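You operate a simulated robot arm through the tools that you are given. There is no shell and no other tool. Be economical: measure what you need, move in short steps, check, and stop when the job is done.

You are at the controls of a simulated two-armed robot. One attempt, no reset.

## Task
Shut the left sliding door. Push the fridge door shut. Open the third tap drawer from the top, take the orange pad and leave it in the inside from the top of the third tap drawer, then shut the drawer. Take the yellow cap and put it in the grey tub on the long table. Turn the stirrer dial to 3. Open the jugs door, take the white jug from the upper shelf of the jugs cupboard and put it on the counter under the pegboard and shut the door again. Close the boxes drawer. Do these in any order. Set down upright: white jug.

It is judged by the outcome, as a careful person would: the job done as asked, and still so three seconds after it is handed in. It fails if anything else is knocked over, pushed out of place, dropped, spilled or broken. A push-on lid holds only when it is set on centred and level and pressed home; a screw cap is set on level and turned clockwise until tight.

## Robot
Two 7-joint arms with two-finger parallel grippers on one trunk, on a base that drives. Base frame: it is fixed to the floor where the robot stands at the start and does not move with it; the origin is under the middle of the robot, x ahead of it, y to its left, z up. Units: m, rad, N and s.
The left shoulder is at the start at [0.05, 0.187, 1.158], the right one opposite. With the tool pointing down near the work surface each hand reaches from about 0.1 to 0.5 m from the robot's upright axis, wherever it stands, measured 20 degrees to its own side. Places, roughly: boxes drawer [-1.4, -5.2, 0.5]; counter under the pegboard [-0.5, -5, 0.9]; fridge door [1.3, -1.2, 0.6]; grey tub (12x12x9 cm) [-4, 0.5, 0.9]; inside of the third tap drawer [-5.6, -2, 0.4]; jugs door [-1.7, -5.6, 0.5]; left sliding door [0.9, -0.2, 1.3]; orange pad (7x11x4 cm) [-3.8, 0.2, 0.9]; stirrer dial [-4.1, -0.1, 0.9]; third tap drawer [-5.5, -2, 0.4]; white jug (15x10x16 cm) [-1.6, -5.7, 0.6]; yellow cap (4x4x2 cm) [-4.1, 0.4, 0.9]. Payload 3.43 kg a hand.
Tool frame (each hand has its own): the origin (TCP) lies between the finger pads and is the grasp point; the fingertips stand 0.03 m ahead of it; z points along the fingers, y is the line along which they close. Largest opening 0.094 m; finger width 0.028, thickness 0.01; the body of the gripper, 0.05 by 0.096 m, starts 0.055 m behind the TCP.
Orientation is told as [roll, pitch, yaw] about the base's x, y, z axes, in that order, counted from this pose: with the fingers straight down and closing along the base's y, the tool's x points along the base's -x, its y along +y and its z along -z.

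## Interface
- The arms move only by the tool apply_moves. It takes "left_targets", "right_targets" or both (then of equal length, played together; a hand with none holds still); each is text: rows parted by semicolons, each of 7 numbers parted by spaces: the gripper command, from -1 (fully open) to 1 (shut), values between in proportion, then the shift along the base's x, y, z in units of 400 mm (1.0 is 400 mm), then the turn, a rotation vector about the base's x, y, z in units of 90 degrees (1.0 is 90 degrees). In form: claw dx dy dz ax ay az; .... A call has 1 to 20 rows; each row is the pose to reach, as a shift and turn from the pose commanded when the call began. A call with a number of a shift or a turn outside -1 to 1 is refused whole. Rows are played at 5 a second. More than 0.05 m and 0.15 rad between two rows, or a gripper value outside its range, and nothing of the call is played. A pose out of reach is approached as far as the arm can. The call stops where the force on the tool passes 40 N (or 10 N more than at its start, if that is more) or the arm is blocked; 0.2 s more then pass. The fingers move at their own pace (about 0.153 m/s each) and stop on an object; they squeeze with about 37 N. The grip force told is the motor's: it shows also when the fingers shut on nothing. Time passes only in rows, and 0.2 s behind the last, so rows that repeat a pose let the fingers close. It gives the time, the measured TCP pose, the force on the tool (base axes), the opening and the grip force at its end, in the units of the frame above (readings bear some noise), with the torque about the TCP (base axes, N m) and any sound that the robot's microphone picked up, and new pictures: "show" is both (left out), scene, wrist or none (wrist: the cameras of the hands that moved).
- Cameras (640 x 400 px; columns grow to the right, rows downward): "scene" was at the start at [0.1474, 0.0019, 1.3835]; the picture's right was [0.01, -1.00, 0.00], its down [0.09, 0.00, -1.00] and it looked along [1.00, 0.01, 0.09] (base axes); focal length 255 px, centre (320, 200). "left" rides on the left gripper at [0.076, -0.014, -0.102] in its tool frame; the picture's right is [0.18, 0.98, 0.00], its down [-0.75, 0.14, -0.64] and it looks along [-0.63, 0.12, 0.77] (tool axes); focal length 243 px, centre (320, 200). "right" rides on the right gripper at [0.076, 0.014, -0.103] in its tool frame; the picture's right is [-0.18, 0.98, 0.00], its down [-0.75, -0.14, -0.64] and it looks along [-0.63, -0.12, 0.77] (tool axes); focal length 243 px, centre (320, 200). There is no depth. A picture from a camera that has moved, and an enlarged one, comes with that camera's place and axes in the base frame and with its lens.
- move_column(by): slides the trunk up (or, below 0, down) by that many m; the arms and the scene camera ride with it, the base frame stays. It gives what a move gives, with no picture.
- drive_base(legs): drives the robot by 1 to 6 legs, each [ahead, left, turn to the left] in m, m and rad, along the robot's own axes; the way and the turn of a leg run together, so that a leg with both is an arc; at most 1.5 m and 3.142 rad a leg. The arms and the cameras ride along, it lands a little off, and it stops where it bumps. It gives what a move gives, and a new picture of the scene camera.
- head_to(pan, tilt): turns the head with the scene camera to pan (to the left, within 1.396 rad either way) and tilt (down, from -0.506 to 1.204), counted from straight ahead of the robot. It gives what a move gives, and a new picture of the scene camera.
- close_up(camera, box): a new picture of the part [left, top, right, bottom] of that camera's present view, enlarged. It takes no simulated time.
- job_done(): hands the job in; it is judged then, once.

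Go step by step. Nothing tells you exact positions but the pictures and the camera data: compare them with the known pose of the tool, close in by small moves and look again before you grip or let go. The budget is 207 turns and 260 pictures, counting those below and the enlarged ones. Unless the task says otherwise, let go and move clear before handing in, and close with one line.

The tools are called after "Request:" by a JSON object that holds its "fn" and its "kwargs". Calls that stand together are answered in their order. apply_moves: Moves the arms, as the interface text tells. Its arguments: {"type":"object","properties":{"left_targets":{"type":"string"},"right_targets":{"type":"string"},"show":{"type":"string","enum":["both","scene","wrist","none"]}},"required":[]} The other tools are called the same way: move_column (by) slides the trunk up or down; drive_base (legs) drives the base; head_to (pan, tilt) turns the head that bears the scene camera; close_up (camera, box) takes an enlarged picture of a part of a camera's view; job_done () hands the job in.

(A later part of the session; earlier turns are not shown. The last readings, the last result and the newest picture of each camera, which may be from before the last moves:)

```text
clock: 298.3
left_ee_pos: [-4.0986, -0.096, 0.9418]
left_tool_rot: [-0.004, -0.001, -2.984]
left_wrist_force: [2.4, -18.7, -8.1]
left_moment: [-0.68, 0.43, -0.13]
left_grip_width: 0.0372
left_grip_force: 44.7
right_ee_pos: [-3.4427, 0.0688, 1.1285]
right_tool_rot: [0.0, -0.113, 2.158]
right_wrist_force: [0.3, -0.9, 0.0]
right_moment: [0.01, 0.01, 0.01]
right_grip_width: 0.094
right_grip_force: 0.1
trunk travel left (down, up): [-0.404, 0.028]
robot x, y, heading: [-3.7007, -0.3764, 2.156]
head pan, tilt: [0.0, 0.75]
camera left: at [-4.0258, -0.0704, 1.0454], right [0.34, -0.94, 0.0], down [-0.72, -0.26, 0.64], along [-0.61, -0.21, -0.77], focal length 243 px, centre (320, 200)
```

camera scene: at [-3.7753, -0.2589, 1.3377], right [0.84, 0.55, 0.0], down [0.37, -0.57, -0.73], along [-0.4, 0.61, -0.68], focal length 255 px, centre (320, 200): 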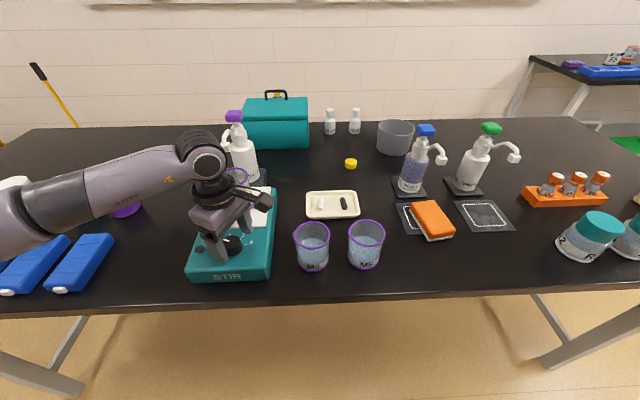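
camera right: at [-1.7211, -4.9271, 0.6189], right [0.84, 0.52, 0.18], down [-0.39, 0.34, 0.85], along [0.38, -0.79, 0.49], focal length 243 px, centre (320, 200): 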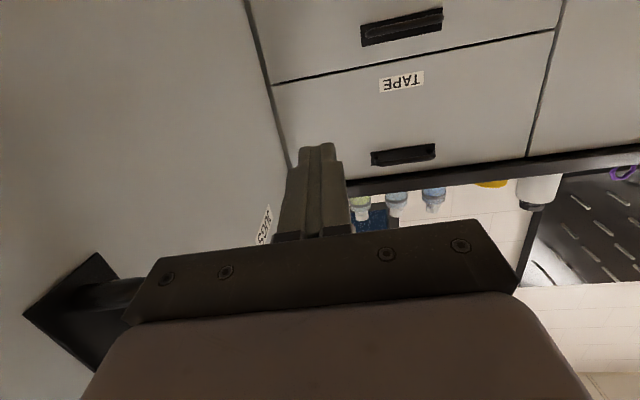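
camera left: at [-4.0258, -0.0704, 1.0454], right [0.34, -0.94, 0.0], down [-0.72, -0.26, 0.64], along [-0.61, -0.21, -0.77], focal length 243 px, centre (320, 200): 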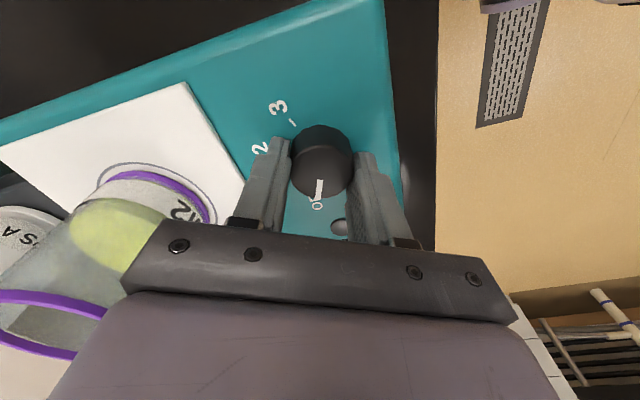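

The dial is gripped. Now turning clockwise 90°, then checking.

Request:
{"fn": "apply_moves", "kwargs": {"left_targets": "1 0.004 -0.01 0 0 0 0; 1 0.005 -0.014 0 0 0 -0.09; 1 0.005 -0.014 0 0 0 -0.18; 1 0.005 -0.014 0 0 0 -0.27; 1 0.005 -0.014 0 0 0 -0.36; 1 0.005 -0.014 0 0 0 -0.45; 1 0.005 -0.014 0 0 0 -0.54; 1 0.005 -0.014 0 0 0 -0.63; 1 0.005 -0.014 0 0 0 -0.72; 1 0.005 -0.014 0 0 0 -0.81; 1 0.005 -0.014 0 0 0 -0.9; 1 0.005 -0.014 0 0 0 -0.98"}}

```text
clock: 300.9
left_ee_pos: [-4.0972, -0.0967, 0.9427]
left_tool_rot: [-0.013, -0.002, 1.76]
left_wrist_force: [-3.0, 24.9, -2.4]
left_moment: [0.35, -0.07, 0.01]
left_grip_width: 0.037
left_grip_force: 45.0
right_ee_pos: [-3.4439, 0.0732, 1.126]
right_tool_rot: [0.0, -0.108, 2.156]
right_wrist_force: [0.0, 0.6, -0.9]
right_moment: [0.04, -0.02, 0.02]
right_grip_width: 0.0941
right_grip_force: 0.1
trunk travel left (down, up): [-0.404, 0.028]
robot x, y, heading: [-3.7003, -0.3782, 2.149]
head pan, tilt: [0.0, 0.75]
camera scene: at [-3.777, -0.256, 1.3372], right [0.84, 0.55, 0.0], down [0.38, -0.57, -0.73], along [-0.4, 0.61, -0.68], focal length 255 px, centre (320, 200)
camera left: at [-4.0698, -0.1686, 1.0468], right [-0.93, -0.36, -0.01], down [-0.29, 0.71, 0.64], along [-0.22, 0.6, -0.77], focal length 243 px, centre (320, 200)
```

scene: 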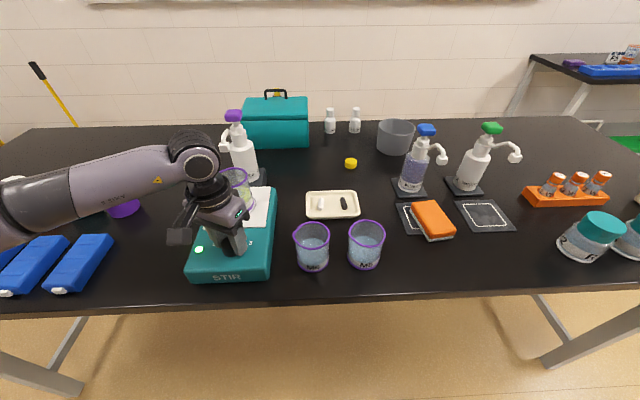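
left: 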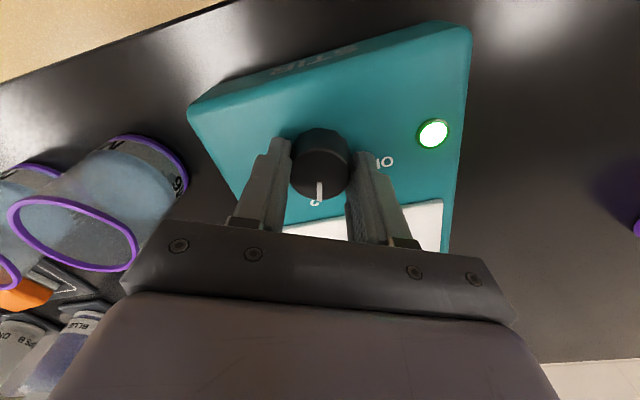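

The lamp is lit and the pointer is near 2. Turning the remaining ~47°.

Request:
{"fn": "apply_moves", "kwargs": {"left_targets": "1 -0.002 0.008 0 0 0 -0.06; 1 -0.002 0.008 0 0 0 -0.15; 1 -0.002 0.008 0 0 0 -0.24; 1 -0.002 0.008 0 0 0 -0.33; 1 -0.002 0.008 0 0 0 -0.42; 1 -0.002 0.008 0 0 0 -0.52; 1 -0.002 0.008 0 0 0 -0.52", "show": "wrist"}}

```text
refused: row 6 steps farther than a row can; nothing moved
```

Request:
{"fn": "apply_moves", "kwargs": {"left_targets": "1 -0.002 0.008 0 0 0 -0.06; 1 -0.002 0.008 0 0 0 -0.15; 1 -0.002 0.008 0 0 0 -0.24; 1 -0.002 0.008 0 0 0 -0.33; 1 -0.002 0.008 0 0 0 -0.42; 1 -0.002 0.008 0 0 0 -0.48; 1 -0.002 0.008 0 0 0 -0.52; 1 -0.002 0.008 0 0 0 -0.52", "show": "wrist"}}

```text
clock: 302.7
left_ee_pos: [-4.098, -0.0961, 0.9433]
left_tool_rot: [-0.009, 0.001, 1.243]
left_wrist_force: [6.4, 6.0, -0.6]
left_moment: [0.45, -0.56, -0.02]
left_grip_width: 0.0367
left_grip_force: 45.1
left hand out of reach, approached as far as the arm can: row 5, 6, 7, 8
right_ee_pos: [-3.4418, 0.0727, 1.1261]
right_tool_rot: [0.002, -0.111, 2.156]
right_wrist_force: [-0.1, -0.6, -0.1]
right_moment: [0.02, 0.01, 0.01]
right_grip_width: 0.0939
right_grip_force: 0.0
trunk travel left (down, up): [-0.404, 0.028]
robot x, y, heading: [-3.6973, -0.3795, 2.156]
head pan, tilt: [0.0, 0.75]
camera left: at [-4.1087, -0.1718, 1.0472], right [-0.99, 0.14, -0.01], down [0.1, 0.76, 0.64], along [0.1, 0.63, -0.77], focal length 243 px, centre (320, 200)
```

left: 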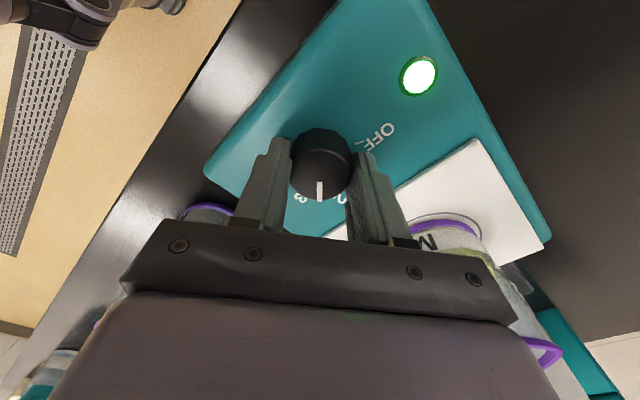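

The wrist limit is reached at 118°. I'll loosen, turn back, regrip and finish.

Request:
{"fn": "apply_moves", "kwargs": {"left_targets": "-0.1 0 0 0.01 0 0 0; -0.1 0 0 0.01 0 0 0; -0.1 0 0 0.01 0 0 0.08; -0.1 0 0 0.01 0 0 0.17; -0.1 0 0 0.01 0 0 0.26; -0.1 0 0 0.01 0 0 0.35; -0.1 0 0 0.01 0 0 0.44; 1 0 0 0.01 0 0 0.44; 1 0 0 0.01 0 0 0.44; 1 0 0 0.01 0 0 0.44", "show": "wrist"}}

```text
clock: 304.9
left_ee_pos: [-4.0968, -0.0966, 0.9469]
left_tool_rot: [-0.01, 0.0, 1.935]
left_wrist_force: [4.1, 0.9, -2.5]
left_moment: [0.35, 0.03, 0.02]
left_grip_width: 0.0366
left_grip_force: 45.0
right_ee_pos: [-3.4405, 0.0719, 1.127]
right_tool_rot: [0.002, -0.111, 2.159]
right_wrist_force: [0.3, -0.8, -0.4]
right_moment: [0.01, -0.01, -0.02]
right_grip_width: 0.0939
right_grip_force: 0.1
trunk travel left (down, up): [-0.404, 0.028]
robot x, y, heading: [-3.7029, -0.3803, 2.153]
head pan, tilt: [0.0, 0.75]
camera left: at [-4.0575, -0.162, 1.0512], right [-0.85, -0.52, -0.01], down [-0.41, 0.65, 0.64], along [-0.33, 0.55, -0.77], focal length 243 px, centre (320, 200)
```

left: 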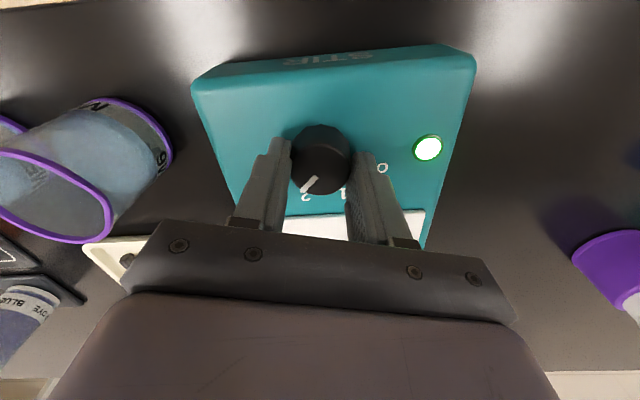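

Regripped. Turning the last ~17°.

Request:
{"fn": "apply_moves", "kwargs": {"left_targets": "1 0 0 0 0 0 -0.08; 1 0 0 0 0 0 -0.14; 1 0 0 0 0 0 -0.19; 1 0 0 0 0 0 -0.19; -0.1 0 0 0 0 0 -0.19; -0.1 0 0 0 0 0 -0.19; -0.1 0 0 0.1 0 0 -0.19; -0.1 0 0 0.2 0 0 -0.19", "show": "wrist"}}

Request:
{"fn": "close_up", "kwargs": {"camera": "left", "box": [240, 20, 440, 150]}}

```text
clock: 306.7
left_ee_pos: [-4.0977, -0.0967, 1.0274]
left_tool_rot: [-0.008, -0.001, 1.638]
left_wrist_force: [0.1, 0.0, -0.7]
left_moment: [0.0, 0.02, 0.0]
left_grip_width: 0.0518
left_grip_force: 0.1
right_ee_pos: [-3.4422, 0.0709, 1.1274]
right_tool_rot: [0.001, -0.112, 2.157]
right_wrist_force: [0.0, 0.1, 0.5]
right_moment: [-0.02, 0.01, 0.01]
right_grip_width: 0.0942
right_grip_force: 0.1
trunk travel left (down, up): [-0.404, 0.028]
robot x, y, heading: [-3.6994, -0.3797, 2.154]
head pan, tilt: [0.0, 0.75]
camera left: at [-4.0788, -0.1715, 1.1319], right [-0.97, -0.25, -0.01], down [-0.2, 0.74, 0.64], along [-0.15, 0.62, -0.77], focal length 243 px, centre (320, 200)
```

left: 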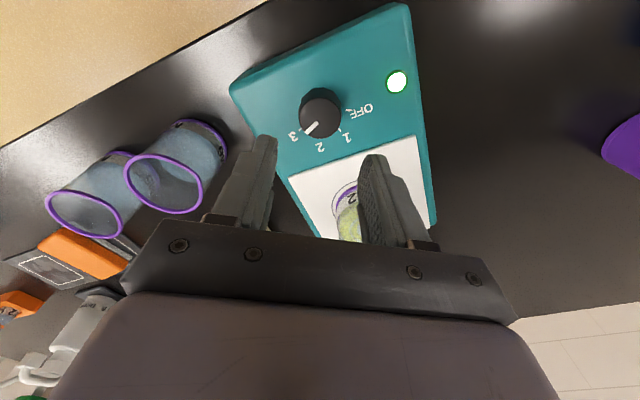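

```text
3.08 times, centred on (340, 85) of left
camera zoom: at [-4.0788, -0.1715, 1.1319], right [-0.97, -0.25, -0.01], down [-0.2, 0.74, 0.64], along [-0.15, 0.62, -0.77], focal length 746 px, centre (258, 554)
```

zoom: 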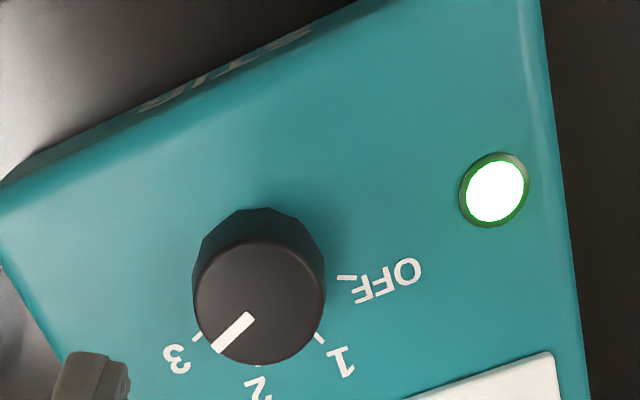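

The dial points at 3 and the lamp is on. Now I'll lift and retract the left hand and check how far the right arm reaches toward the cap, which is at about (-4.075, 0.378, 0.855).

Request:
{"fn": "apply_moves", "kwargs": {"left_targets": "-0.1 0 0 0.1 0 0 0.08; -0.1 0 0 0.2 0 0 0.16; -0.1 0.03 -0.05 0.28 0 0 0.24; -0.1 0.07 -0.11 0.36 0 0 0.32; -0.1 0.11 -0.17 0.4 0 0 0.34; -0.1 0.16 -0.25 0.4 0 0 0.34; -0.1 0.2 -0.31 0.4 0 0 0.34", "right_targets": "-0.1 0 0 0.05 0 0 0; -0.1 0 0 0.1 0 0 0; -0.1 0 0 0.15 0 0 0; -0.1 0 0 0.2 0 0 0; -0.1 0 0 0.2 0 0 0; -0.1 0 0 0.2 0 0 0; -0.1 0 0 0.2 0 0 0", "show": "none"}}

Request:
{"fn": "drive_base", "kwargs": {"legs": [[0, 0.1, 0], [0.12, 0, 0]]}}

```text
clock: 308.3
left_ee_pos: [-4.0188, -0.2204, 1.1878]
left_tool_rot: [-0.011, -0.002, 2.172]
left_wrist_force: [0.4, -0.2, -0.4]
left_moment: [0.04, -0.02, 0.0]
left_grip_width: 0.0519
left_grip_force: 0.1
right_ee_pos: [-3.4668, 0.0774, 1.1408]
right_tool_rot: [0.001, -0.115, 2.156]
right_wrist_force: [-0.6, 0.1, 0.0]
right_moment: [0.01, -0.01, 0.03]
right_grip_width: 0.052
right_grip_force: 0.1
right hand out of reach, approached as far as the arm can: row 1, 2, 3, 4, 5, 6, 7
trunk travel left (down, up): [-0.404, 0.028]
robot x, y, heading: [-3.6963, -0.3789, 2.15]
head pan, tilt: [0.0, 0.75]
```

```text
clock: 310.7
left_ee_pos: [-4.1685, -0.1766, 1.1871]
left_tool_rot: [-0.01, 0.0, 2.169]
left_wrist_force: [0.4, 0.5, 0.0]
left_moment: [-0.03, 0.01, 0.02]
left_grip_width: 0.0515
left_grip_force: 0.1
right_ee_pos: [-3.614, 0.122, 1.1406]
right_tool_rot: [0.003, -0.113, 2.156]
right_wrist_force: [0.2, 0.3, -0.1]
right_moment: [-0.04, -0.02, 0.02]
right_grip_width: 0.0515
right_grip_force: 0.1
trunk travel left (down, up): [-0.404, 0.028]
robot x, y, heading: [-3.845, -0.3367, 2.154]
head pan, tilt: [0.0, 0.75]
camera scene: at [-3.9257, -0.2153, 1.3373], right [0.84, 0.55, 0.0], down [0.38, -0.57, -0.73], along [-0.4, 0.61, -0.68], focal length 255 px, centre (320, 200)
```

scene: 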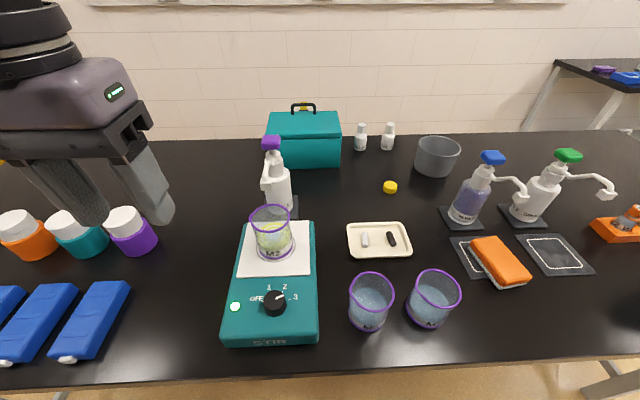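

The base is 0.26 m from the table edge with no contact. I'll swing the right hand left to the cap's line with a forward tilt.

Request:
{"fn": "apply_moves", "kwargs": {"right_targets": "-0.1 -0.085 -0.056 0 0.043 0.028 0; -0.1 -0.17 -0.112 0 0.087 0.057 0; -0.1 -0.255 -0.168 0 0.13 0.085 0; -0.1 -0.34 -0.224 0 0.173 0.113 0; -0.1 -0.425 -0.28 0 0.217 0.142 0; -0.1 -0.51 -0.337 0 0.26 0.17 0; -0.1 -0.57 -0.246 0 0.26 0.17 0; -0.1 -0.63 -0.155 0 0.26 0.17 0; -0.1 -0.69 -0.064 0 0.26 0.17 0; -0.1 -0.75 0.027 0 0.26 0.17 0"}}

```text
clock: 312.9
left_ee_pos: [-4.1671, -0.178, 1.1873]
left_tool_rot: [-0.012, 0.002, 2.17]
left_wrist_force: [-0.8, -0.1, 0.6]
left_moment: [-0.01, 0.0, -0.02]
left_grip_width: 0.0519
left_grip_force: 0.0
right_ee_pos: [-3.9158, 0.1324, 1.1404]
right_tool_rot: [-0.001, -0.605, 2.16]
right_wrist_force: [0.6, 0.8, -0.8]
right_moment: [0.01, -0.02, -0.02]
right_grip_width: 0.0516
right_grip_force: 0.1
right hand out of reach, approached as far as the arm can: row 3, 4, 5, 6, 7
trunk travel left (down, up): [-0.404, 0.028]
robot x, y, heading: [-3.849, -0.3377, 2.156]
head pan, tilt: [0.0, 0.75]
camera scene: at [-3.9257, -0.2158, 1.3373], right [0.84, 0.55, 0.0], down [0.38, -0.57, -0.73], along [-0.4, 0.61, -0.68], focal length 255 px, centre (320, 200)
camera right: at [-3.8601, 0.0239, 1.183], right [-0.9, -0.42, 0.1], down [-0.03, 0.29, 0.96], along [-0.43, 0.86, -0.27], focal length 243 px, centre (320, 200)
```

scene: 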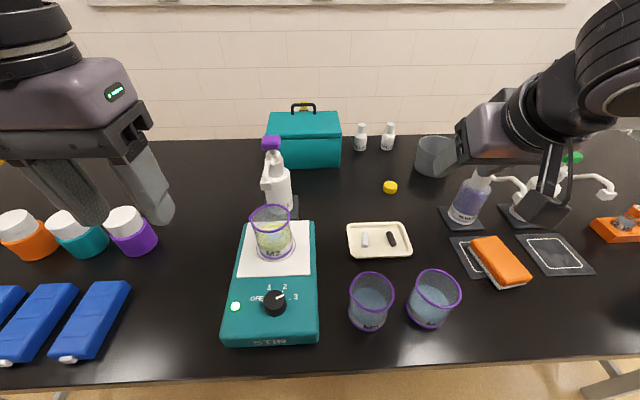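
right: 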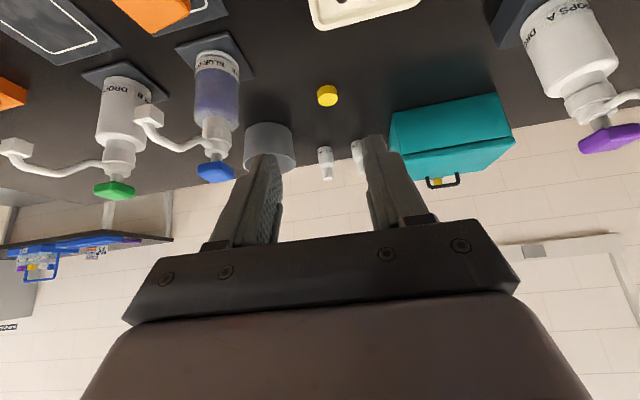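

In line with the cap. Extending further while lowering toward it.

Request:
{"fn": "apply_moves", "kwargs": {"right_targets": "-0.1 -0.05 0.076 -0.04 0 0 0; -0.1 -0.1 0.151 -0.08 0 0 0; -0.1 -0.15 0.227 -0.12 0 0 0; -0.1 -0.2 0.302 -0.16 0 0 0; -0.1 -0.25 0.378 -0.2 0 0 0; -0.1 -0.3 0.454 -0.25 0 0 0; -0.1 -0.35 0.529 -0.3 0 0 0; -0.1 -0.4 0.605 -0.36 0 0 0"}}

```text
clock: 314.7
left_ee_pos: [-4.1664, -0.1769, 1.1884]
left_tool_rot: [-0.01, 0.0, 2.169]
left_wrist_force: [-0.1, 0.4, -0.3]
left_moment: [-0.04, -0.01, 0.03]
left_grip_width: 0.0517
left_grip_force: 0.1
right_ee_pos: [-3.9839, 0.3288, 1.0326]
right_tool_rot: [0.0, -0.604, 2.158]
right_wrist_force: [0.1, 0.1, 0.9]
right_moment: [-0.01, -0.01, -0.01]
right_grip_width: 0.0515
right_grip_force: 0.1
right hand out of reach, approached as far as the arm can: row 5, 6, 7, 8
trunk travel left (down, up): [-0.404, 0.028]
robot x, y, heading: [-3.8455, -0.3363, 2.152]
head pan, tilt: [0.0, 0.75]
camera scene: at [-3.9251, -0.2161, 1.3374], right [0.84, 0.55, 0.0], down [0.38, -0.57, -0.73], along [-0.4, 0.61, -0.68], focal length 255 px, centre (320, 200)
camera right: at [-3.9288, 0.2207, 1.0764], right [-0.9, -0.42, 0.1], down [-0.02, 0.29, 0.96], along [-0.43, 0.86, -0.27], focal length 243 px, centre (320, 200)
```

scene: 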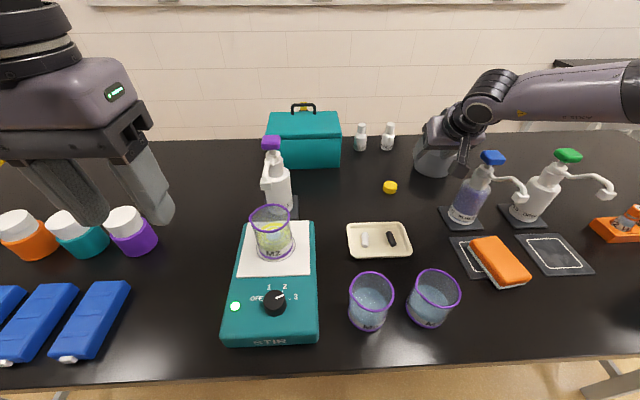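
right: 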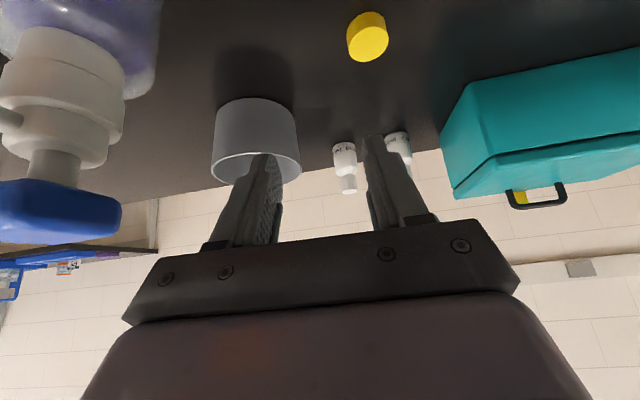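

The arm is about 9 cm short. I'll look straight down to judge how much closer the base can get to the table edge.

Request:
{"fn": "head_to", "kwargs": {"pan": 0.0, "tilt": 1.2}}

```text
clock: 315.6
left_ee_pos: [-4.1668, -0.1766, 1.1866]
left_tool_rot: [-0.008, 0.0, 2.17]
left_wrist_force: [0.5, -0.4, -0.5]
left_moment: [0.02, 0.0, -0.01]
left_grip_width: 0.052
left_grip_force: 0.1
right_ee_pos: [-3.9836, 0.3289, 1.034]
right_tool_rot: [-0.001, -0.602, 2.159]
right_wrist_force: [0.0, 0.0, -0.7]
right_moment: [0.01, 0.01, -0.02]
right_grip_width: 0.0516
right_grip_force: 0.1
trunk travel left (down, up): [-0.404, 0.028]
robot x, y, heading: [-3.8477, -0.3383, 2.152]
head pan, tilt: [0.0, 1.201]
camera scene: at [-3.9103, -0.2386, 1.3058], right [0.84, 0.55, 0.0], down [0.51, -0.78, -0.36], along [-0.2, 0.3, -0.93], focal length 255 px, centre (320, 200)
```

scene: 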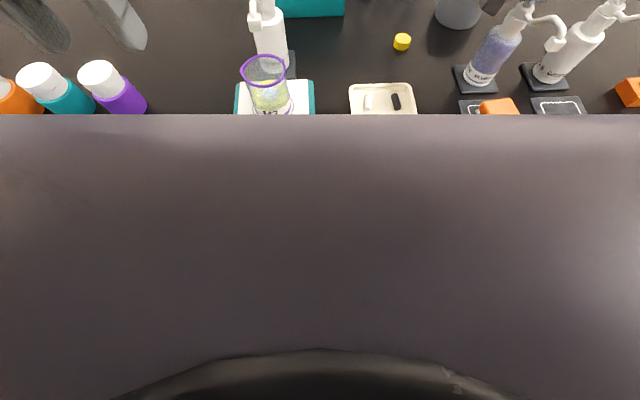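

The torso leaves little room, so the cap and tub are better reached from the table's back side. First I'll take the orange pad with the right hand from here.

Request:
{"fn": "apply_moves", "kwargs": {"right_targets": "-1 0 0 0.1 0 0 0; -1 0.03 -0.045 0.2 -0.03 -0.02 0; -1 0.1 -0.1 0.25 -0.08 -0.053 0; -1 0.2 -0.14 0.25 -0.14 -0.092 0; -1 0.3 -0.17 0.25 -0.2 -0.131 0; -1 0.4 -0.19 0.25 -0.26 -0.171 0; -1 0.51 -0.205 0.2 -0.32 -0.21 0", "show": "wrist"}}

Request:
{"fn": "head_to", "kwargs": {"pan": -0.2, "tilt": 0.75}}

```text
clock: 317.2
left_ee_pos: [-4.1664, -0.1769, 1.1876]
left_tool_rot: [-0.009, 0.0, 2.169]
left_wrist_force: [0.1, -0.1, -0.1]
left_moment: [0.06, -0.01, 0.0]
left_grip_width: 0.0514
left_grip_force: 0.2
right_ee_pos: [-3.7789, 0.2465, 1.116]
right_tool_rot: [0.005, 0.0, 2.159]
right_wrist_force: [-0.2, 0.8, -0.9]
right_moment: [0.0, 0.02, -0.01]
right_grip_width: 0.0941
right_grip_force: 0.1
trunk travel left (down, up): [-0.404, 0.028]
robot x, y, heading: [-3.8432, -0.3364, 2.154]
head pan, tilt: [0.0, 1.201]
camera right: at [-3.7476, 0.1755, 1.2193], right [-0.92, -0.39, 0.0], down [-0.3, 0.71, 0.64], along [-0.25, 0.59, -0.77], focal length 243 px, centre (320, 200)
```

right: 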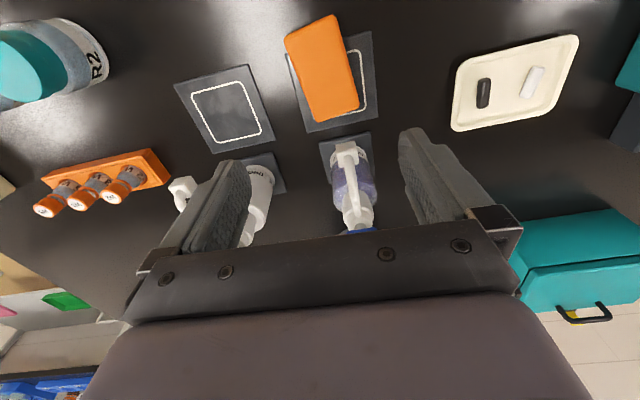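

```text
clock: 318.1
left_ee_pos: [-4.1664, -0.1778, 1.1878]
left_tool_rot: [-0.011, -0.001, 2.169]
left_wrist_force: [-0.6, 0.6, 0.5]
left_moment: [0.04, -0.03, 0.0]
left_grip_width: 0.0519
left_grip_force: 0.0
right_ee_pos: [-3.7796, 0.247, 1.1154]
right_tool_rot: [0.0, -0.002, 2.157]
right_wrist_force: [0.4, -0.7, -0.4]
right_moment: [-0.03, -0.02, 0.02]
right_grip_width: 0.0943
right_grip_force: 0.1
trunk travel left (down, up): [-0.404, 0.028]
robot x, y, heading: [-3.851, -0.3361, 2.155]
head pan, tilt: [-0.201, 0.75]
camera scene: at [-3.9104, -0.2085, 1.3374], right [0.93, 0.37, 0.0], down [0.25, -0.63, -0.73], along [-0.27, 0.68, -0.68], focal length 255 px, centre (320, 200)
```

scene: 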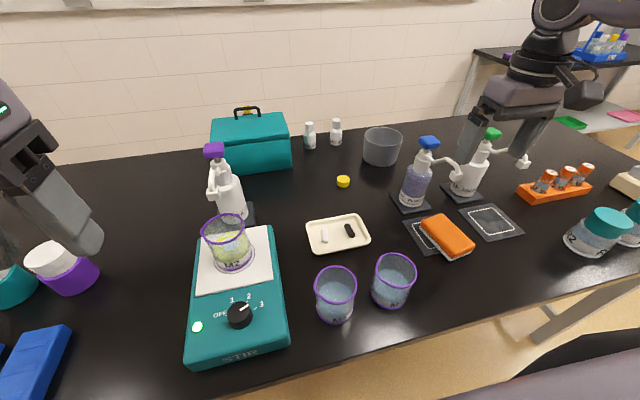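

The pad is at about (-3.777, 0.234), rotated 18°. I'll align the right hand and descend over it.

Request:
{"fn": "apply_moves", "kwargs": {"right_targets": "-1 0.004 -0.016 0 0 0 0.07; -1 0.0075 -0.0325 0 0 0 0.14; -1 0.0075 -0.0325 -0.08 0 0 0.2; -1 0.0075 -0.0325 -0.17 0 0 0.2; -1 0.0075 -0.0325 -0.26 0 0 0.2; -1 0.0075 -0.0325 -0.35 0 0 0.2; -1 0.0075 -0.0325 -0.42 0 0 0.2"}}

```text
clock: 319.6
left_ee_pos: [-4.1655, -0.1775, 1.1868]
left_tool_rot: [-0.01, 0.0, 2.169]
left_wrist_force: [-0.5, -0.7, 0.2]
left_moment: [-0.06, -0.03, 0.01]
left_grip_width: 0.0515
left_grip_force: 0.0
right_ee_pos: [-3.7752, 0.2319, 0.9815]
right_tool_rot: [0.002, -0.003, 2.473]
right_wrist_force: [8.3, -7.4, 7.0]
right_moment: [0.7, 0.74, 0.05]
right_grip_width: 0.0941
right_grip_force: 0.2
trunk travel left (down, up): [-0.404, 0.028]
robot x, y, heading: [-3.8473, -0.3373, 2.153]
head pan, tilt: [-0.201, 0.75]
stopped in row 7 (right hand): the force on the tool passed its limit at 66 N (the readings are from after the stop); the commanded pose is now the measured one
camera scene: at [-3.9098, -0.2091, 1.3377], right [0.93, 0.37, 0.0], down [0.25, -0.63, -0.73], along [-0.27, 0.68, -0.68], focal length 255 px, centre (320, 200)
camera right: at [-3.7237, 0.1733, 1.0852], right [-0.76, -0.66, 0.0], down [-0.5, 0.58, 0.64], along [-0.42, 0.49, -0.76], focal length 243 px, centre (320, 200)
```

scene: 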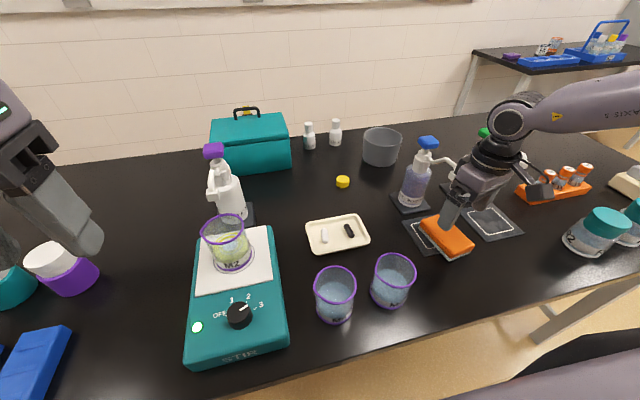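
right: 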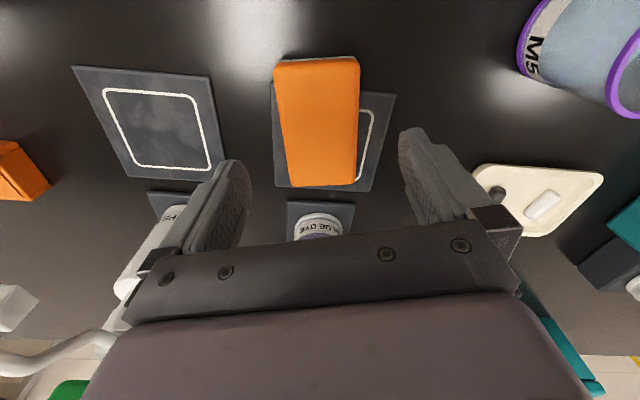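

The gripper body touched the blue-dye pump nozzle. I'll back straight up and check that bottle.

Request:
{"fn": "apply_moves", "kwargs": {"right_targets": "-1 0 0 0.06 0 0 0; -1 0.02 -0.03 0.13 0 0 0; -1 0.04 -0.06 0.18 0.045 0.058 0; -1 0.055 -0.083 0.2 0.09 0.116 0; -1 0.055 -0.083 0.2 0.139 0.174 0"}}

Request:
{"fn": "close_up", "kwargs": {"camera": "scene", "box": [340, 110, 560, 280]}}

```text
clock: 320.8
left_ee_pos: [-4.1667, -0.1776, 1.1884]
left_tool_rot: [-0.009, -0.002, 2.169]
left_wrist_force: [-0.3, 0.0, 0.3]
left_moment: [-0.01, 0.01, 0.0]
left_grip_width: 0.0517
left_grip_force: 0.0
right_ee_pos: [-3.7529, 0.2003, 1.0605]
right_tool_rot: [0.001, -0.358, 2.473]
right_wrist_force: [0.5, 1.5, 0.2]
right_moment: [0.0, -0.01, -0.01]
right_grip_width: 0.0941
right_grip_force: 0.1
trunk travel left (down, up): [-0.404, 0.028]
robot x, y, heading: [-3.8485, -0.3361, 2.147]
head pan, tilt: [-0.201, 0.75]
camera scene: at [-3.9098, -0.2083, 1.3375], right [0.93, 0.37, 0.0], down [0.25, -0.63, -0.73], along [-0.27, 0.68, -0.68], focal length 255 px, centre (320, 200)
camera right: at [-3.6785, 0.1222, 1.1316], right [-0.75, -0.66, 0.06], down [-0.29, 0.41, 0.87], along [-0.6, 0.63, -0.5], focal length 243 px, centre (320, 200)
```

scene: 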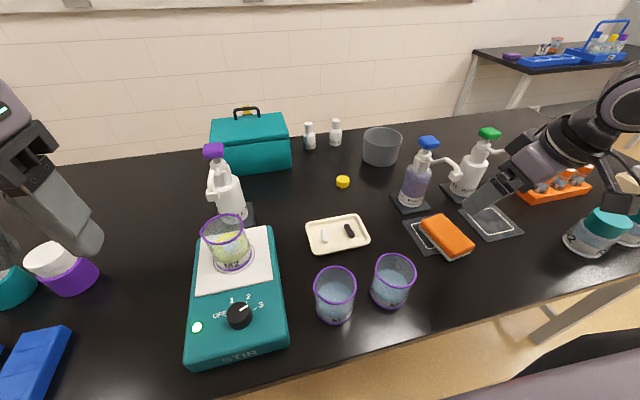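
right: 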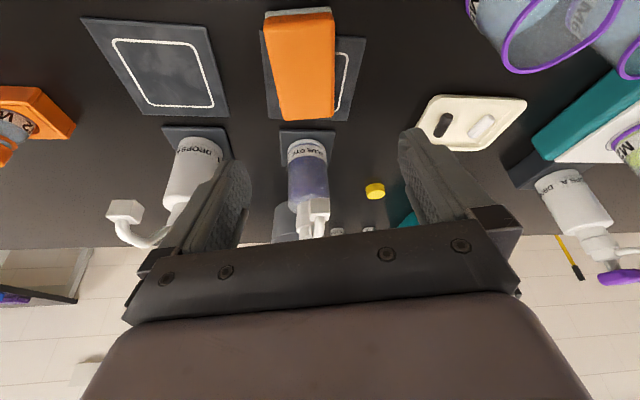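

```text
2.35 times, centred on (450, 195) of scene
camera zoom: at [-3.9098, -0.2083, 1.3375], right [0.93, 0.37, 0.0], down [0.25, -0.63, -0.73], along [-0.27, 0.68, -0.68], focal length 600 px, centre (14, 212)
```

zoom: 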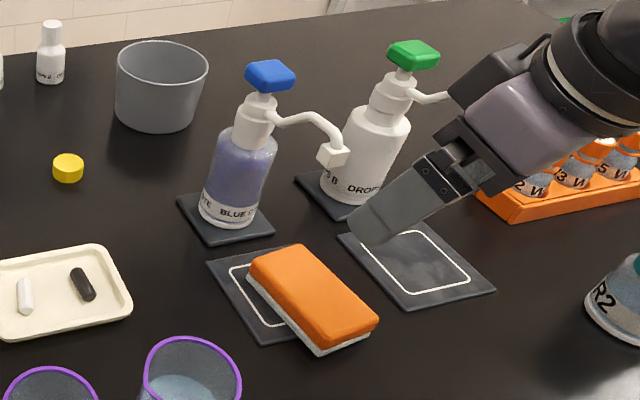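

The bottle is undisturbed. I'll take the pad nearer its front end with the hand tilted, clear of the nozzle.

Request:
{"fn": "apply_moves", "kwargs": {"right_targets": "-1 0.005 0.035 -0.09 0 0 0; -1 0.005 0.035 -0.18 0 0 0; -1 0.005 0.035 -0.27 0 0 0; -1 0.005 0.035 -0.35 0 0 0"}}

```text
clock: 321.8
left_ee_pos: [-4.166, -0.1768, 1.1873]
left_tool_rot: [-0.01, -0.002, 2.169]
left_wrist_force: [-0.4, 0.0, 0.2]
left_moment: [-0.03, 0.06, -0.02]
left_grip_width: 0.0516
left_grip_force: 0.0
right_ee_pos: [-3.7533, 0.2124, 0.9204]
right_tool_rot: [0.0, -0.356, 2.469]
right_wrist_force: [0.5, 0.2, -0.6]
right_moment: [0.02, 0.0, 0.03]
right_grip_width: 0.094
right_grip_force: 0.1
trunk travel left (down, up): [-0.404, 0.028]
robot x, y, heading: [-3.8467, -0.3366, 2.152]
head pan, tilt: [-0.201, 0.75]
camera scene: at [-3.9103, -0.2081, 1.3374], right [0.93, 0.37, 0.0], down [0.25, -0.63, -0.73], along [-0.27, 0.68, -0.68], focal length 255 px, centre (320, 200)
camera right: at [-3.677, 0.1362, 0.9909], right [-0.75, -0.66, 0.06], down [-0.29, 0.41, 0.86], along [-0.6, 0.63, -0.5], focal length 243 px, centre (320, 200)
```

scene: 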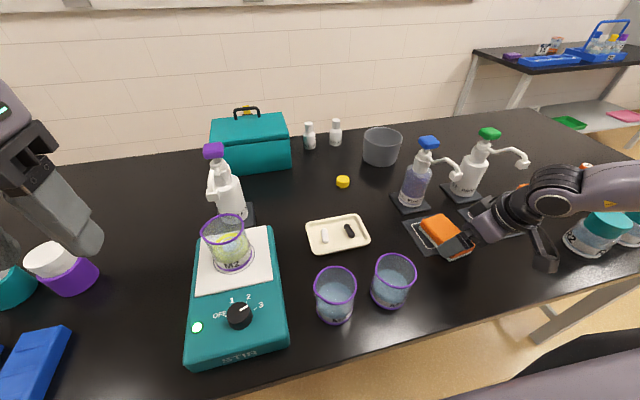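
right: 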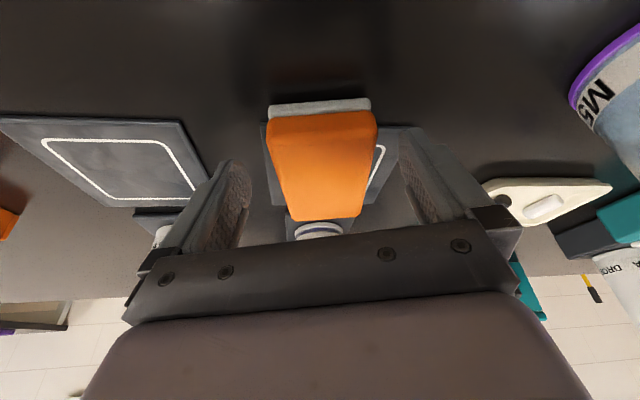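

The pad is between the fingers. Lowering 3 cm and closing.

Request:
{"fn": "apply_moves", "kwargs": {"right_targets": "-1 0 0.005 -0.04 0 0 0; -1 0 0.005 -0.075 0 0 0; 0 0 0.005 -0.075 0 0 0; 1 0 0.005 -0.075 0 0 0; 1 0 0.005 -0.075 0 0 0; 1 0 0.005 -0.075 0 0 0; 1 0 0.005 0 0 0 0"}}

```text
clock: 323.1
left_ee_pos: [-4.1653, -0.1769, 1.1869]
left_tool_rot: [-0.01, -0.003, 2.167]
left_wrist_force: [0.0, -0.6, -0.1]
left_moment: [-0.02, -0.02, -0.02]
left_grip_width: 0.0516
left_grip_force: 0.0
right_ee_pos: [-3.7497, 0.2186, 0.8928]
right_tool_rot: [-0.011, -0.363, 2.468]
right_wrist_force: [8.7, -4.2, 15.2]
right_moment: [-0.28, -0.22, -0.21]
right_grip_width: 0.0682
right_grip_force: 36.8
trunk travel left (down, up): [-0.404, 0.028]
robot x, y, heading: [-3.8506, -0.3351, 2.15]
head pan, tilt: [-0.201, 0.75]
stopped in row 6 (right hand): the force on the tool passed its limit at 41 N (the readings are from after the stop); the commanded pose is now the measured one
camera scene: at [-3.9093, -0.2101, 1.3375], right [0.93, 0.37, 0.0], down [0.25, -0.63, -0.73], along [-0.27, 0.68, -0.68], focal length 255 px, centre (320, 200)
camera right: at [-3.6753, 0.1392, 0.9637], right [-0.75, -0.66, 0.06], down [-0.29, 0.4, 0.87], along [-0.59, 0.63, -0.49], focal length 243 px, centre (320, 200)
```

scene: 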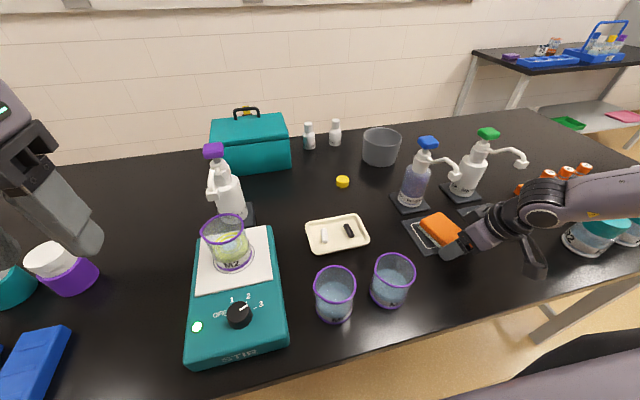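
right: 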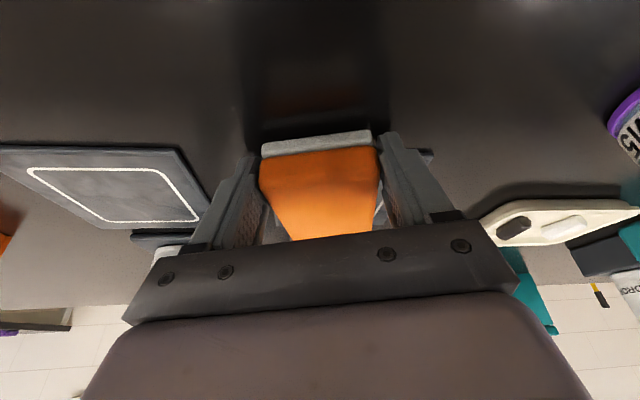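

The pad is gripped. I'll lift just off the tile, slide back from under the nozzle, then raise.

Request:
{"fn": "apply_moves", "kwargs": {"right_targets": "1 0 0 0.03 0 0 0; 1 0.01 -0.02 0.06 0 0 0; 1 0.06 -0.09 0.07 0 0 0; 1 0.12 -0.18 0.08 0 0 0; 1 0.17 -0.26 0.12 0 0 0; 1 0.2 -0.3 0.22 0 0 0; 1 0.22 -0.33 0.34 0 0 0; 1 0.22 -0.33 0.46 0 0 0; 1 0.22 -0.33 0.56 0 0 0"}}

```text
refused: row 7 steps farther than a row can; nothing moved
```

Request:
{"fn": "apply_moves", "kwargs": {"right_targets": "1 0 0 0.03 0 0 0; 1 0.01 -0.02 0.06 0 0 0; 1 0.06 -0.09 0.07 0 0 0; 1 0.12 -0.18 0.08 0 0 0; 1 0.17 -0.26 0.12 0 0 0; 1 0.2 -0.3 0.21 0 0 0; 1 0.22 -0.33 0.32 0 0 0; 1 0.22 -0.33 0.43 0 0 0; 1 0.22 -0.33 0.54 0 0 0"}}

```text
clock: 325.1
left_ee_pos: [-4.1655, -0.1771, 1.1878]
left_tool_rot: [-0.01, -0.001, 2.17]
left_wrist_force: [0.3, -0.6, -1.6]
left_moment: [0.0, 0.01, -0.04]
left_grip_width: 0.0516
left_grip_force: 0.1
right_ee_pos: [-3.6618, 0.0855, 1.1081]
right_tool_rot: [-0.004, -0.355, 2.471]
right_wrist_force: [0.6, 0.2, -1.0]
right_moment: [-0.05, 0.04, 0.01]
right_grip_width: 0.068
right_grip_force: 37.2
right hand out of reach, approached as far as the arm can: row 7, 8
trunk travel left (down, up): [-0.404, 0.028]
robot x, y, heading: [-3.8454, -0.3372, 2.154]
head pan, tilt: [-0.201, 0.75]
camera scene: at [-3.9092, -0.2089, 1.3376], right [0.93, 0.37, 0.0], down [0.25, -0.63, -0.73], along [-0.27, 0.68, -0.68], focal length 255 px, centre (320, 200)
camera right: at [-3.5869, 0.0076, 1.178], right [-0.75, -0.66, 0.06], down [-0.29, 0.41, 0.87], along [-0.6, 0.63, -0.5], focal length 243 px, centre (320, 200)
```

scene: 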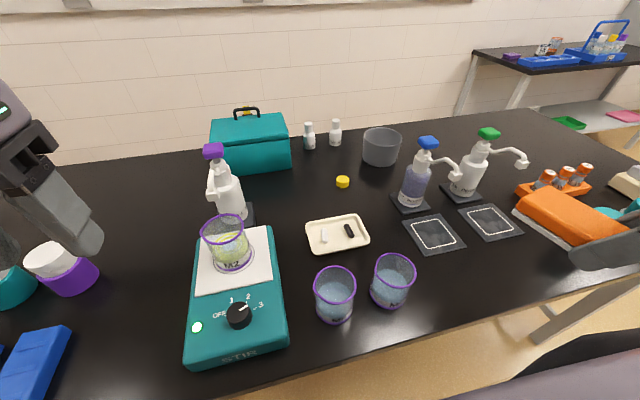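
right: 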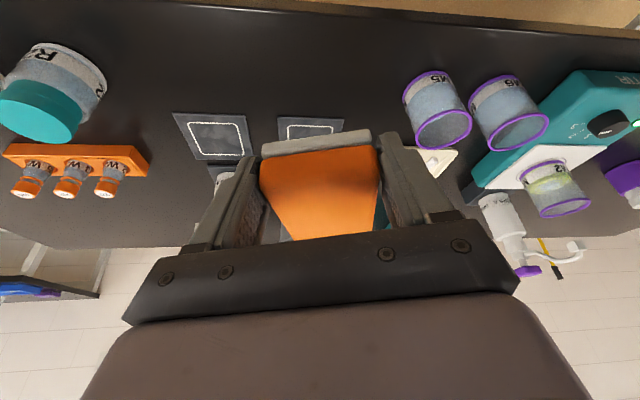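

The pad is in hand. Now I'll go to the tap drawers: back off, turn left and approach the window counter.

Request:
{"fn": "drive_base", "kwargs": {"legs": [[-0.55, 0, 0], [0, 0, 1.57], [0.9, 0, 0]]}}

Request:
{"fn": "head_to", "kwargs": {"pan": -0.05, "tilt": 0.45}}

```text
clock: 336.3
left_ee_pos: [-4.4508, -1.598, 1.1874]
left_tool_rot: [-0.01, 0.001, -2.548]
left_wrist_force: [0.4, 0.8, -0.6]
left_moment: [0.0, 0.02, 0.01]
left_grip_width: 0.0518
left_grip_force: 0.1
right_ee_pos: [-4.7102, -1.0935, 1.1077]
right_tool_rot: [-0.006, -0.358, -2.249]
right_wrist_force: [0.3, 0.3, -1.0]
right_moment: [0.03, 0.01, -0.03]
right_grip_width: 0.0675
right_grip_force: 37.3
trunk travel left (down, up): [-0.404, 0.028]
robot x, y, heading: [-4.286, -1.2828, -2.568]
head pan, tilt: [-0.201, 0.75]
camera scene: at [-4.414, -1.3427, 1.3374], right [-0.37, 0.93, 0.0], down [0.63, 0.25, -0.73], along [-0.68, -0.27, -0.68], focal length 255 px, centre (320, 200)
```

scene: 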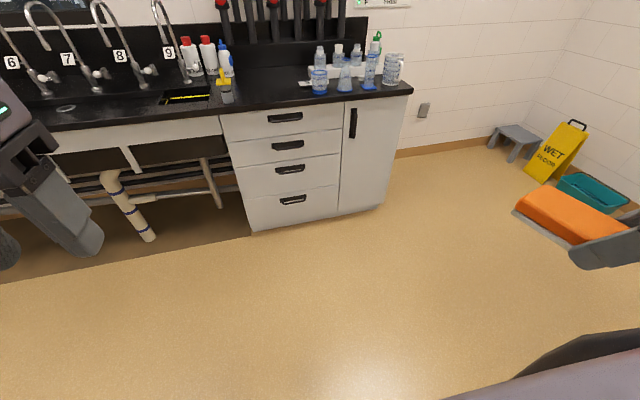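

```text
clock: 337.1
left_ee_pos: [-4.451, -1.5981, 1.1869]
left_tool_rot: [-0.01, 0.0, -2.549]
left_wrist_force: [-0.5, -0.9, -0.4]
left_moment: [-0.01, 0.0, 0.01]
left_grip_width: 0.0518
left_grip_force: 0.1
right_ee_pos: [-4.7102, -1.0936, 1.1077]
right_tool_rot: [-0.008, -0.359, -2.25]
right_wrist_force: [0.6, -0.5, 0.0]
right_moment: [0.01, -0.04, 0.02]
right_grip_width: 0.0675
right_grip_force: 37.5
trunk travel left (down, up): [-0.404, 0.028]
robot x, y, heading: [-4.2908, -1.2802, -2.567]
head pan, tilt: [-0.051, 0.45]
camera scene: at [-4.4163, -1.3582, 1.3638], right [-0.5, 0.87, 0.0], down [0.38, 0.22, -0.9], along [-0.78, -0.45, -0.44], focal length 255 px, centre (320, 200)
```

scene: 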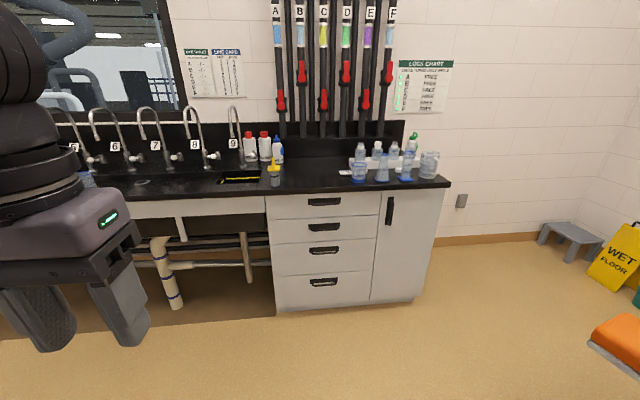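

There are four drawers under the taps, and the third handle is at about (-5.46, -1.93, 0.45). I'll lower the trunk, line up, and roll the left hand 90° so it can grip the horizontal bar.

Request:
{"fn": "move_column", "kwargs": {"by": -0.4}}

Request:
{"fn": "apply_moves", "kwargs": {"left_targets": "-1 0 0 0 0 0 0.09; -1 0 0 0 0 0 0.18; -1 0 0 0 0 0 0.27; -1 0 0 0 0 0 0.36; -1 0 0 0 0 0 0.45; -1 0 0 0 0 0 0.54; -1 0 0 0 0 0 0.63; -1 0 0 0 0 0 0.72; -1 0 0 0 0 0 0.81; -1 0 0 0 0 0 0.9; -1 0 0 0 0 0 0.98", "show": "none"}}

Request:
{"fn": "apply_moves", "kwargs": {"left_targets": "-1 -0.035 -0.0126 -0.083 -0.037 0.057 0; -1 -0.07 -0.025 -0.167 -0.074 0.114 0; -1 -0.105 -0.038 -0.25 -0.111 0.171 0; -1 -0.14 -0.05 -0.333 -0.1475 0.228 0; -1 -0.174 -0.063 -0.417 -0.184 0.285 0; -1 -0.209 -0.076 -0.5 -0.221 0.342 0; -1 -0.244 -0.088 -0.583 -0.258 0.399 0; -1 -0.279 -0.1 -0.667 -0.295 0.456 0; -1 -0.314 -0.1135 -0.75 -0.332 0.513 0", "show": "none"}}

Request:
{"fn": "drive_base", "kwargs": {"legs": [[0, -0.25, 0.01], [0.5, 0, 0]]}}

```text
clock: 341.0
left_ee_pos: [-4.4496, -1.5982, 0.7869]
left_tool_rot: [-0.01, 0.0, -2.55]
left_wrist_force: [0.4, -0.3, 0.0]
left_moment: [0.0, 0.0, 0.0]
left_grip_width: 0.0516
left_grip_force: 0.1
right_ee_pos: [-4.7111, -1.0939, 0.7088]
right_tool_rot: [-0.007, -0.36, -2.247]
right_wrist_force: [-0.5, -0.4, -0.8]
right_moment: [0.04, -0.04, 0.0]
right_grip_width: 0.0676
right_grip_force: 36.7
trunk travel left (down, up): [-0.004, 0.428]
robot x, y, heading: [-4.2897, -1.2823, -2.565]
head pan, tilt: [-0.051, 0.45]
```

```text
clock: 343.4
left_ee_pos: [-4.4495, -1.5983, 0.7872]
left_tool_rot: [-0.011, 0.002, -1.005]
left_wrist_force: [0.1, 0.3, 0.1]
left_moment: [0.01, 0.02, 0.01]
left_grip_width: 0.0941
left_grip_force: 0.0
right_ee_pos: [-4.7106, -1.0932, 0.7083]
right_tool_rot: [-0.008, -0.36, -2.248]
right_wrist_force: [0.7, -0.5, -1.5]
right_moment: [0.03, -0.01, -0.01]
right_grip_width: 0.0675
right_grip_force: 37.0
trunk travel left (down, up): [-0.004, 0.428]
robot x, y, heading: [-4.289, -1.2808, -2.564]
head pan, tilt: [-0.051, 0.45]
```

```text
clock: 345.4
left_ee_pos: [-4.5829, -1.6346, 0.4943]
left_tool_rot: [-0.964, 0.003, -1.0]
left_wrist_force: [3.1, -5.1, -3.9]
left_moment: [0.04, 0.39, -0.36]
left_grip_width: 0.0942
left_grip_force: 0.0
left hand out of reach, approached as far as the arm can: row 9
right_ee_pos: [-4.7088, -1.0946, 0.708]
right_tool_rot: [-0.009, -0.357, -2.245]
right_wrist_force: [0.5, -0.3, -0.4]
right_moment: [0.04, -0.01, 0.0]
right_grip_width: 0.0672
right_grip_force: 37.3
trunk travel left (down, up): [-0.004, 0.428]
robot x, y, heading: [-4.2863, -1.2815, -2.563]
head pan, tilt: [-0.051, 0.45]
```

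```text
clock: 347.7
left_ee_pos: [-4.6852, -1.4786, 0.4935]
left_tool_rot: [-0.967, -0.01, -0.99]
left_wrist_force: [0.5, 0.1, -0.1]
left_moment: [0.01, -0.01, -0.01]
left_grip_width: 0.094
left_grip_force: 0.1
right_ee_pos: [-4.82, -0.9339, 0.7096]
right_tool_rot: [-0.008, -0.367, -2.244]
right_wrist_force: [0.8, 0.3, -1.0]
right_moment: [-0.02, -0.02, 0.01]
right_grip_width: 0.0672
right_grip_force: 37.1
trunk travel left (down, up): [-0.004, 0.428]
robot x, y, heading: [-4.3994, -1.1168, -2.556]
head pan, tilt: [-0.051, 0.45]
stopped in leg 1: the robot was blocked; the commanded pose is now the measured one
camera scene: at [-4.5235, -1.1985, 0.9646], right [-0.51, 0.86, 0.0], down [0.37, 0.22, -0.9], along [-0.77, -0.46, -0.44], focal length 255 px, centre (320, 200)
```

scene: 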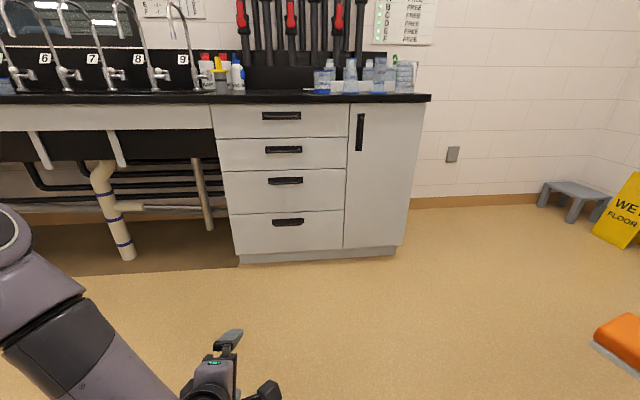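

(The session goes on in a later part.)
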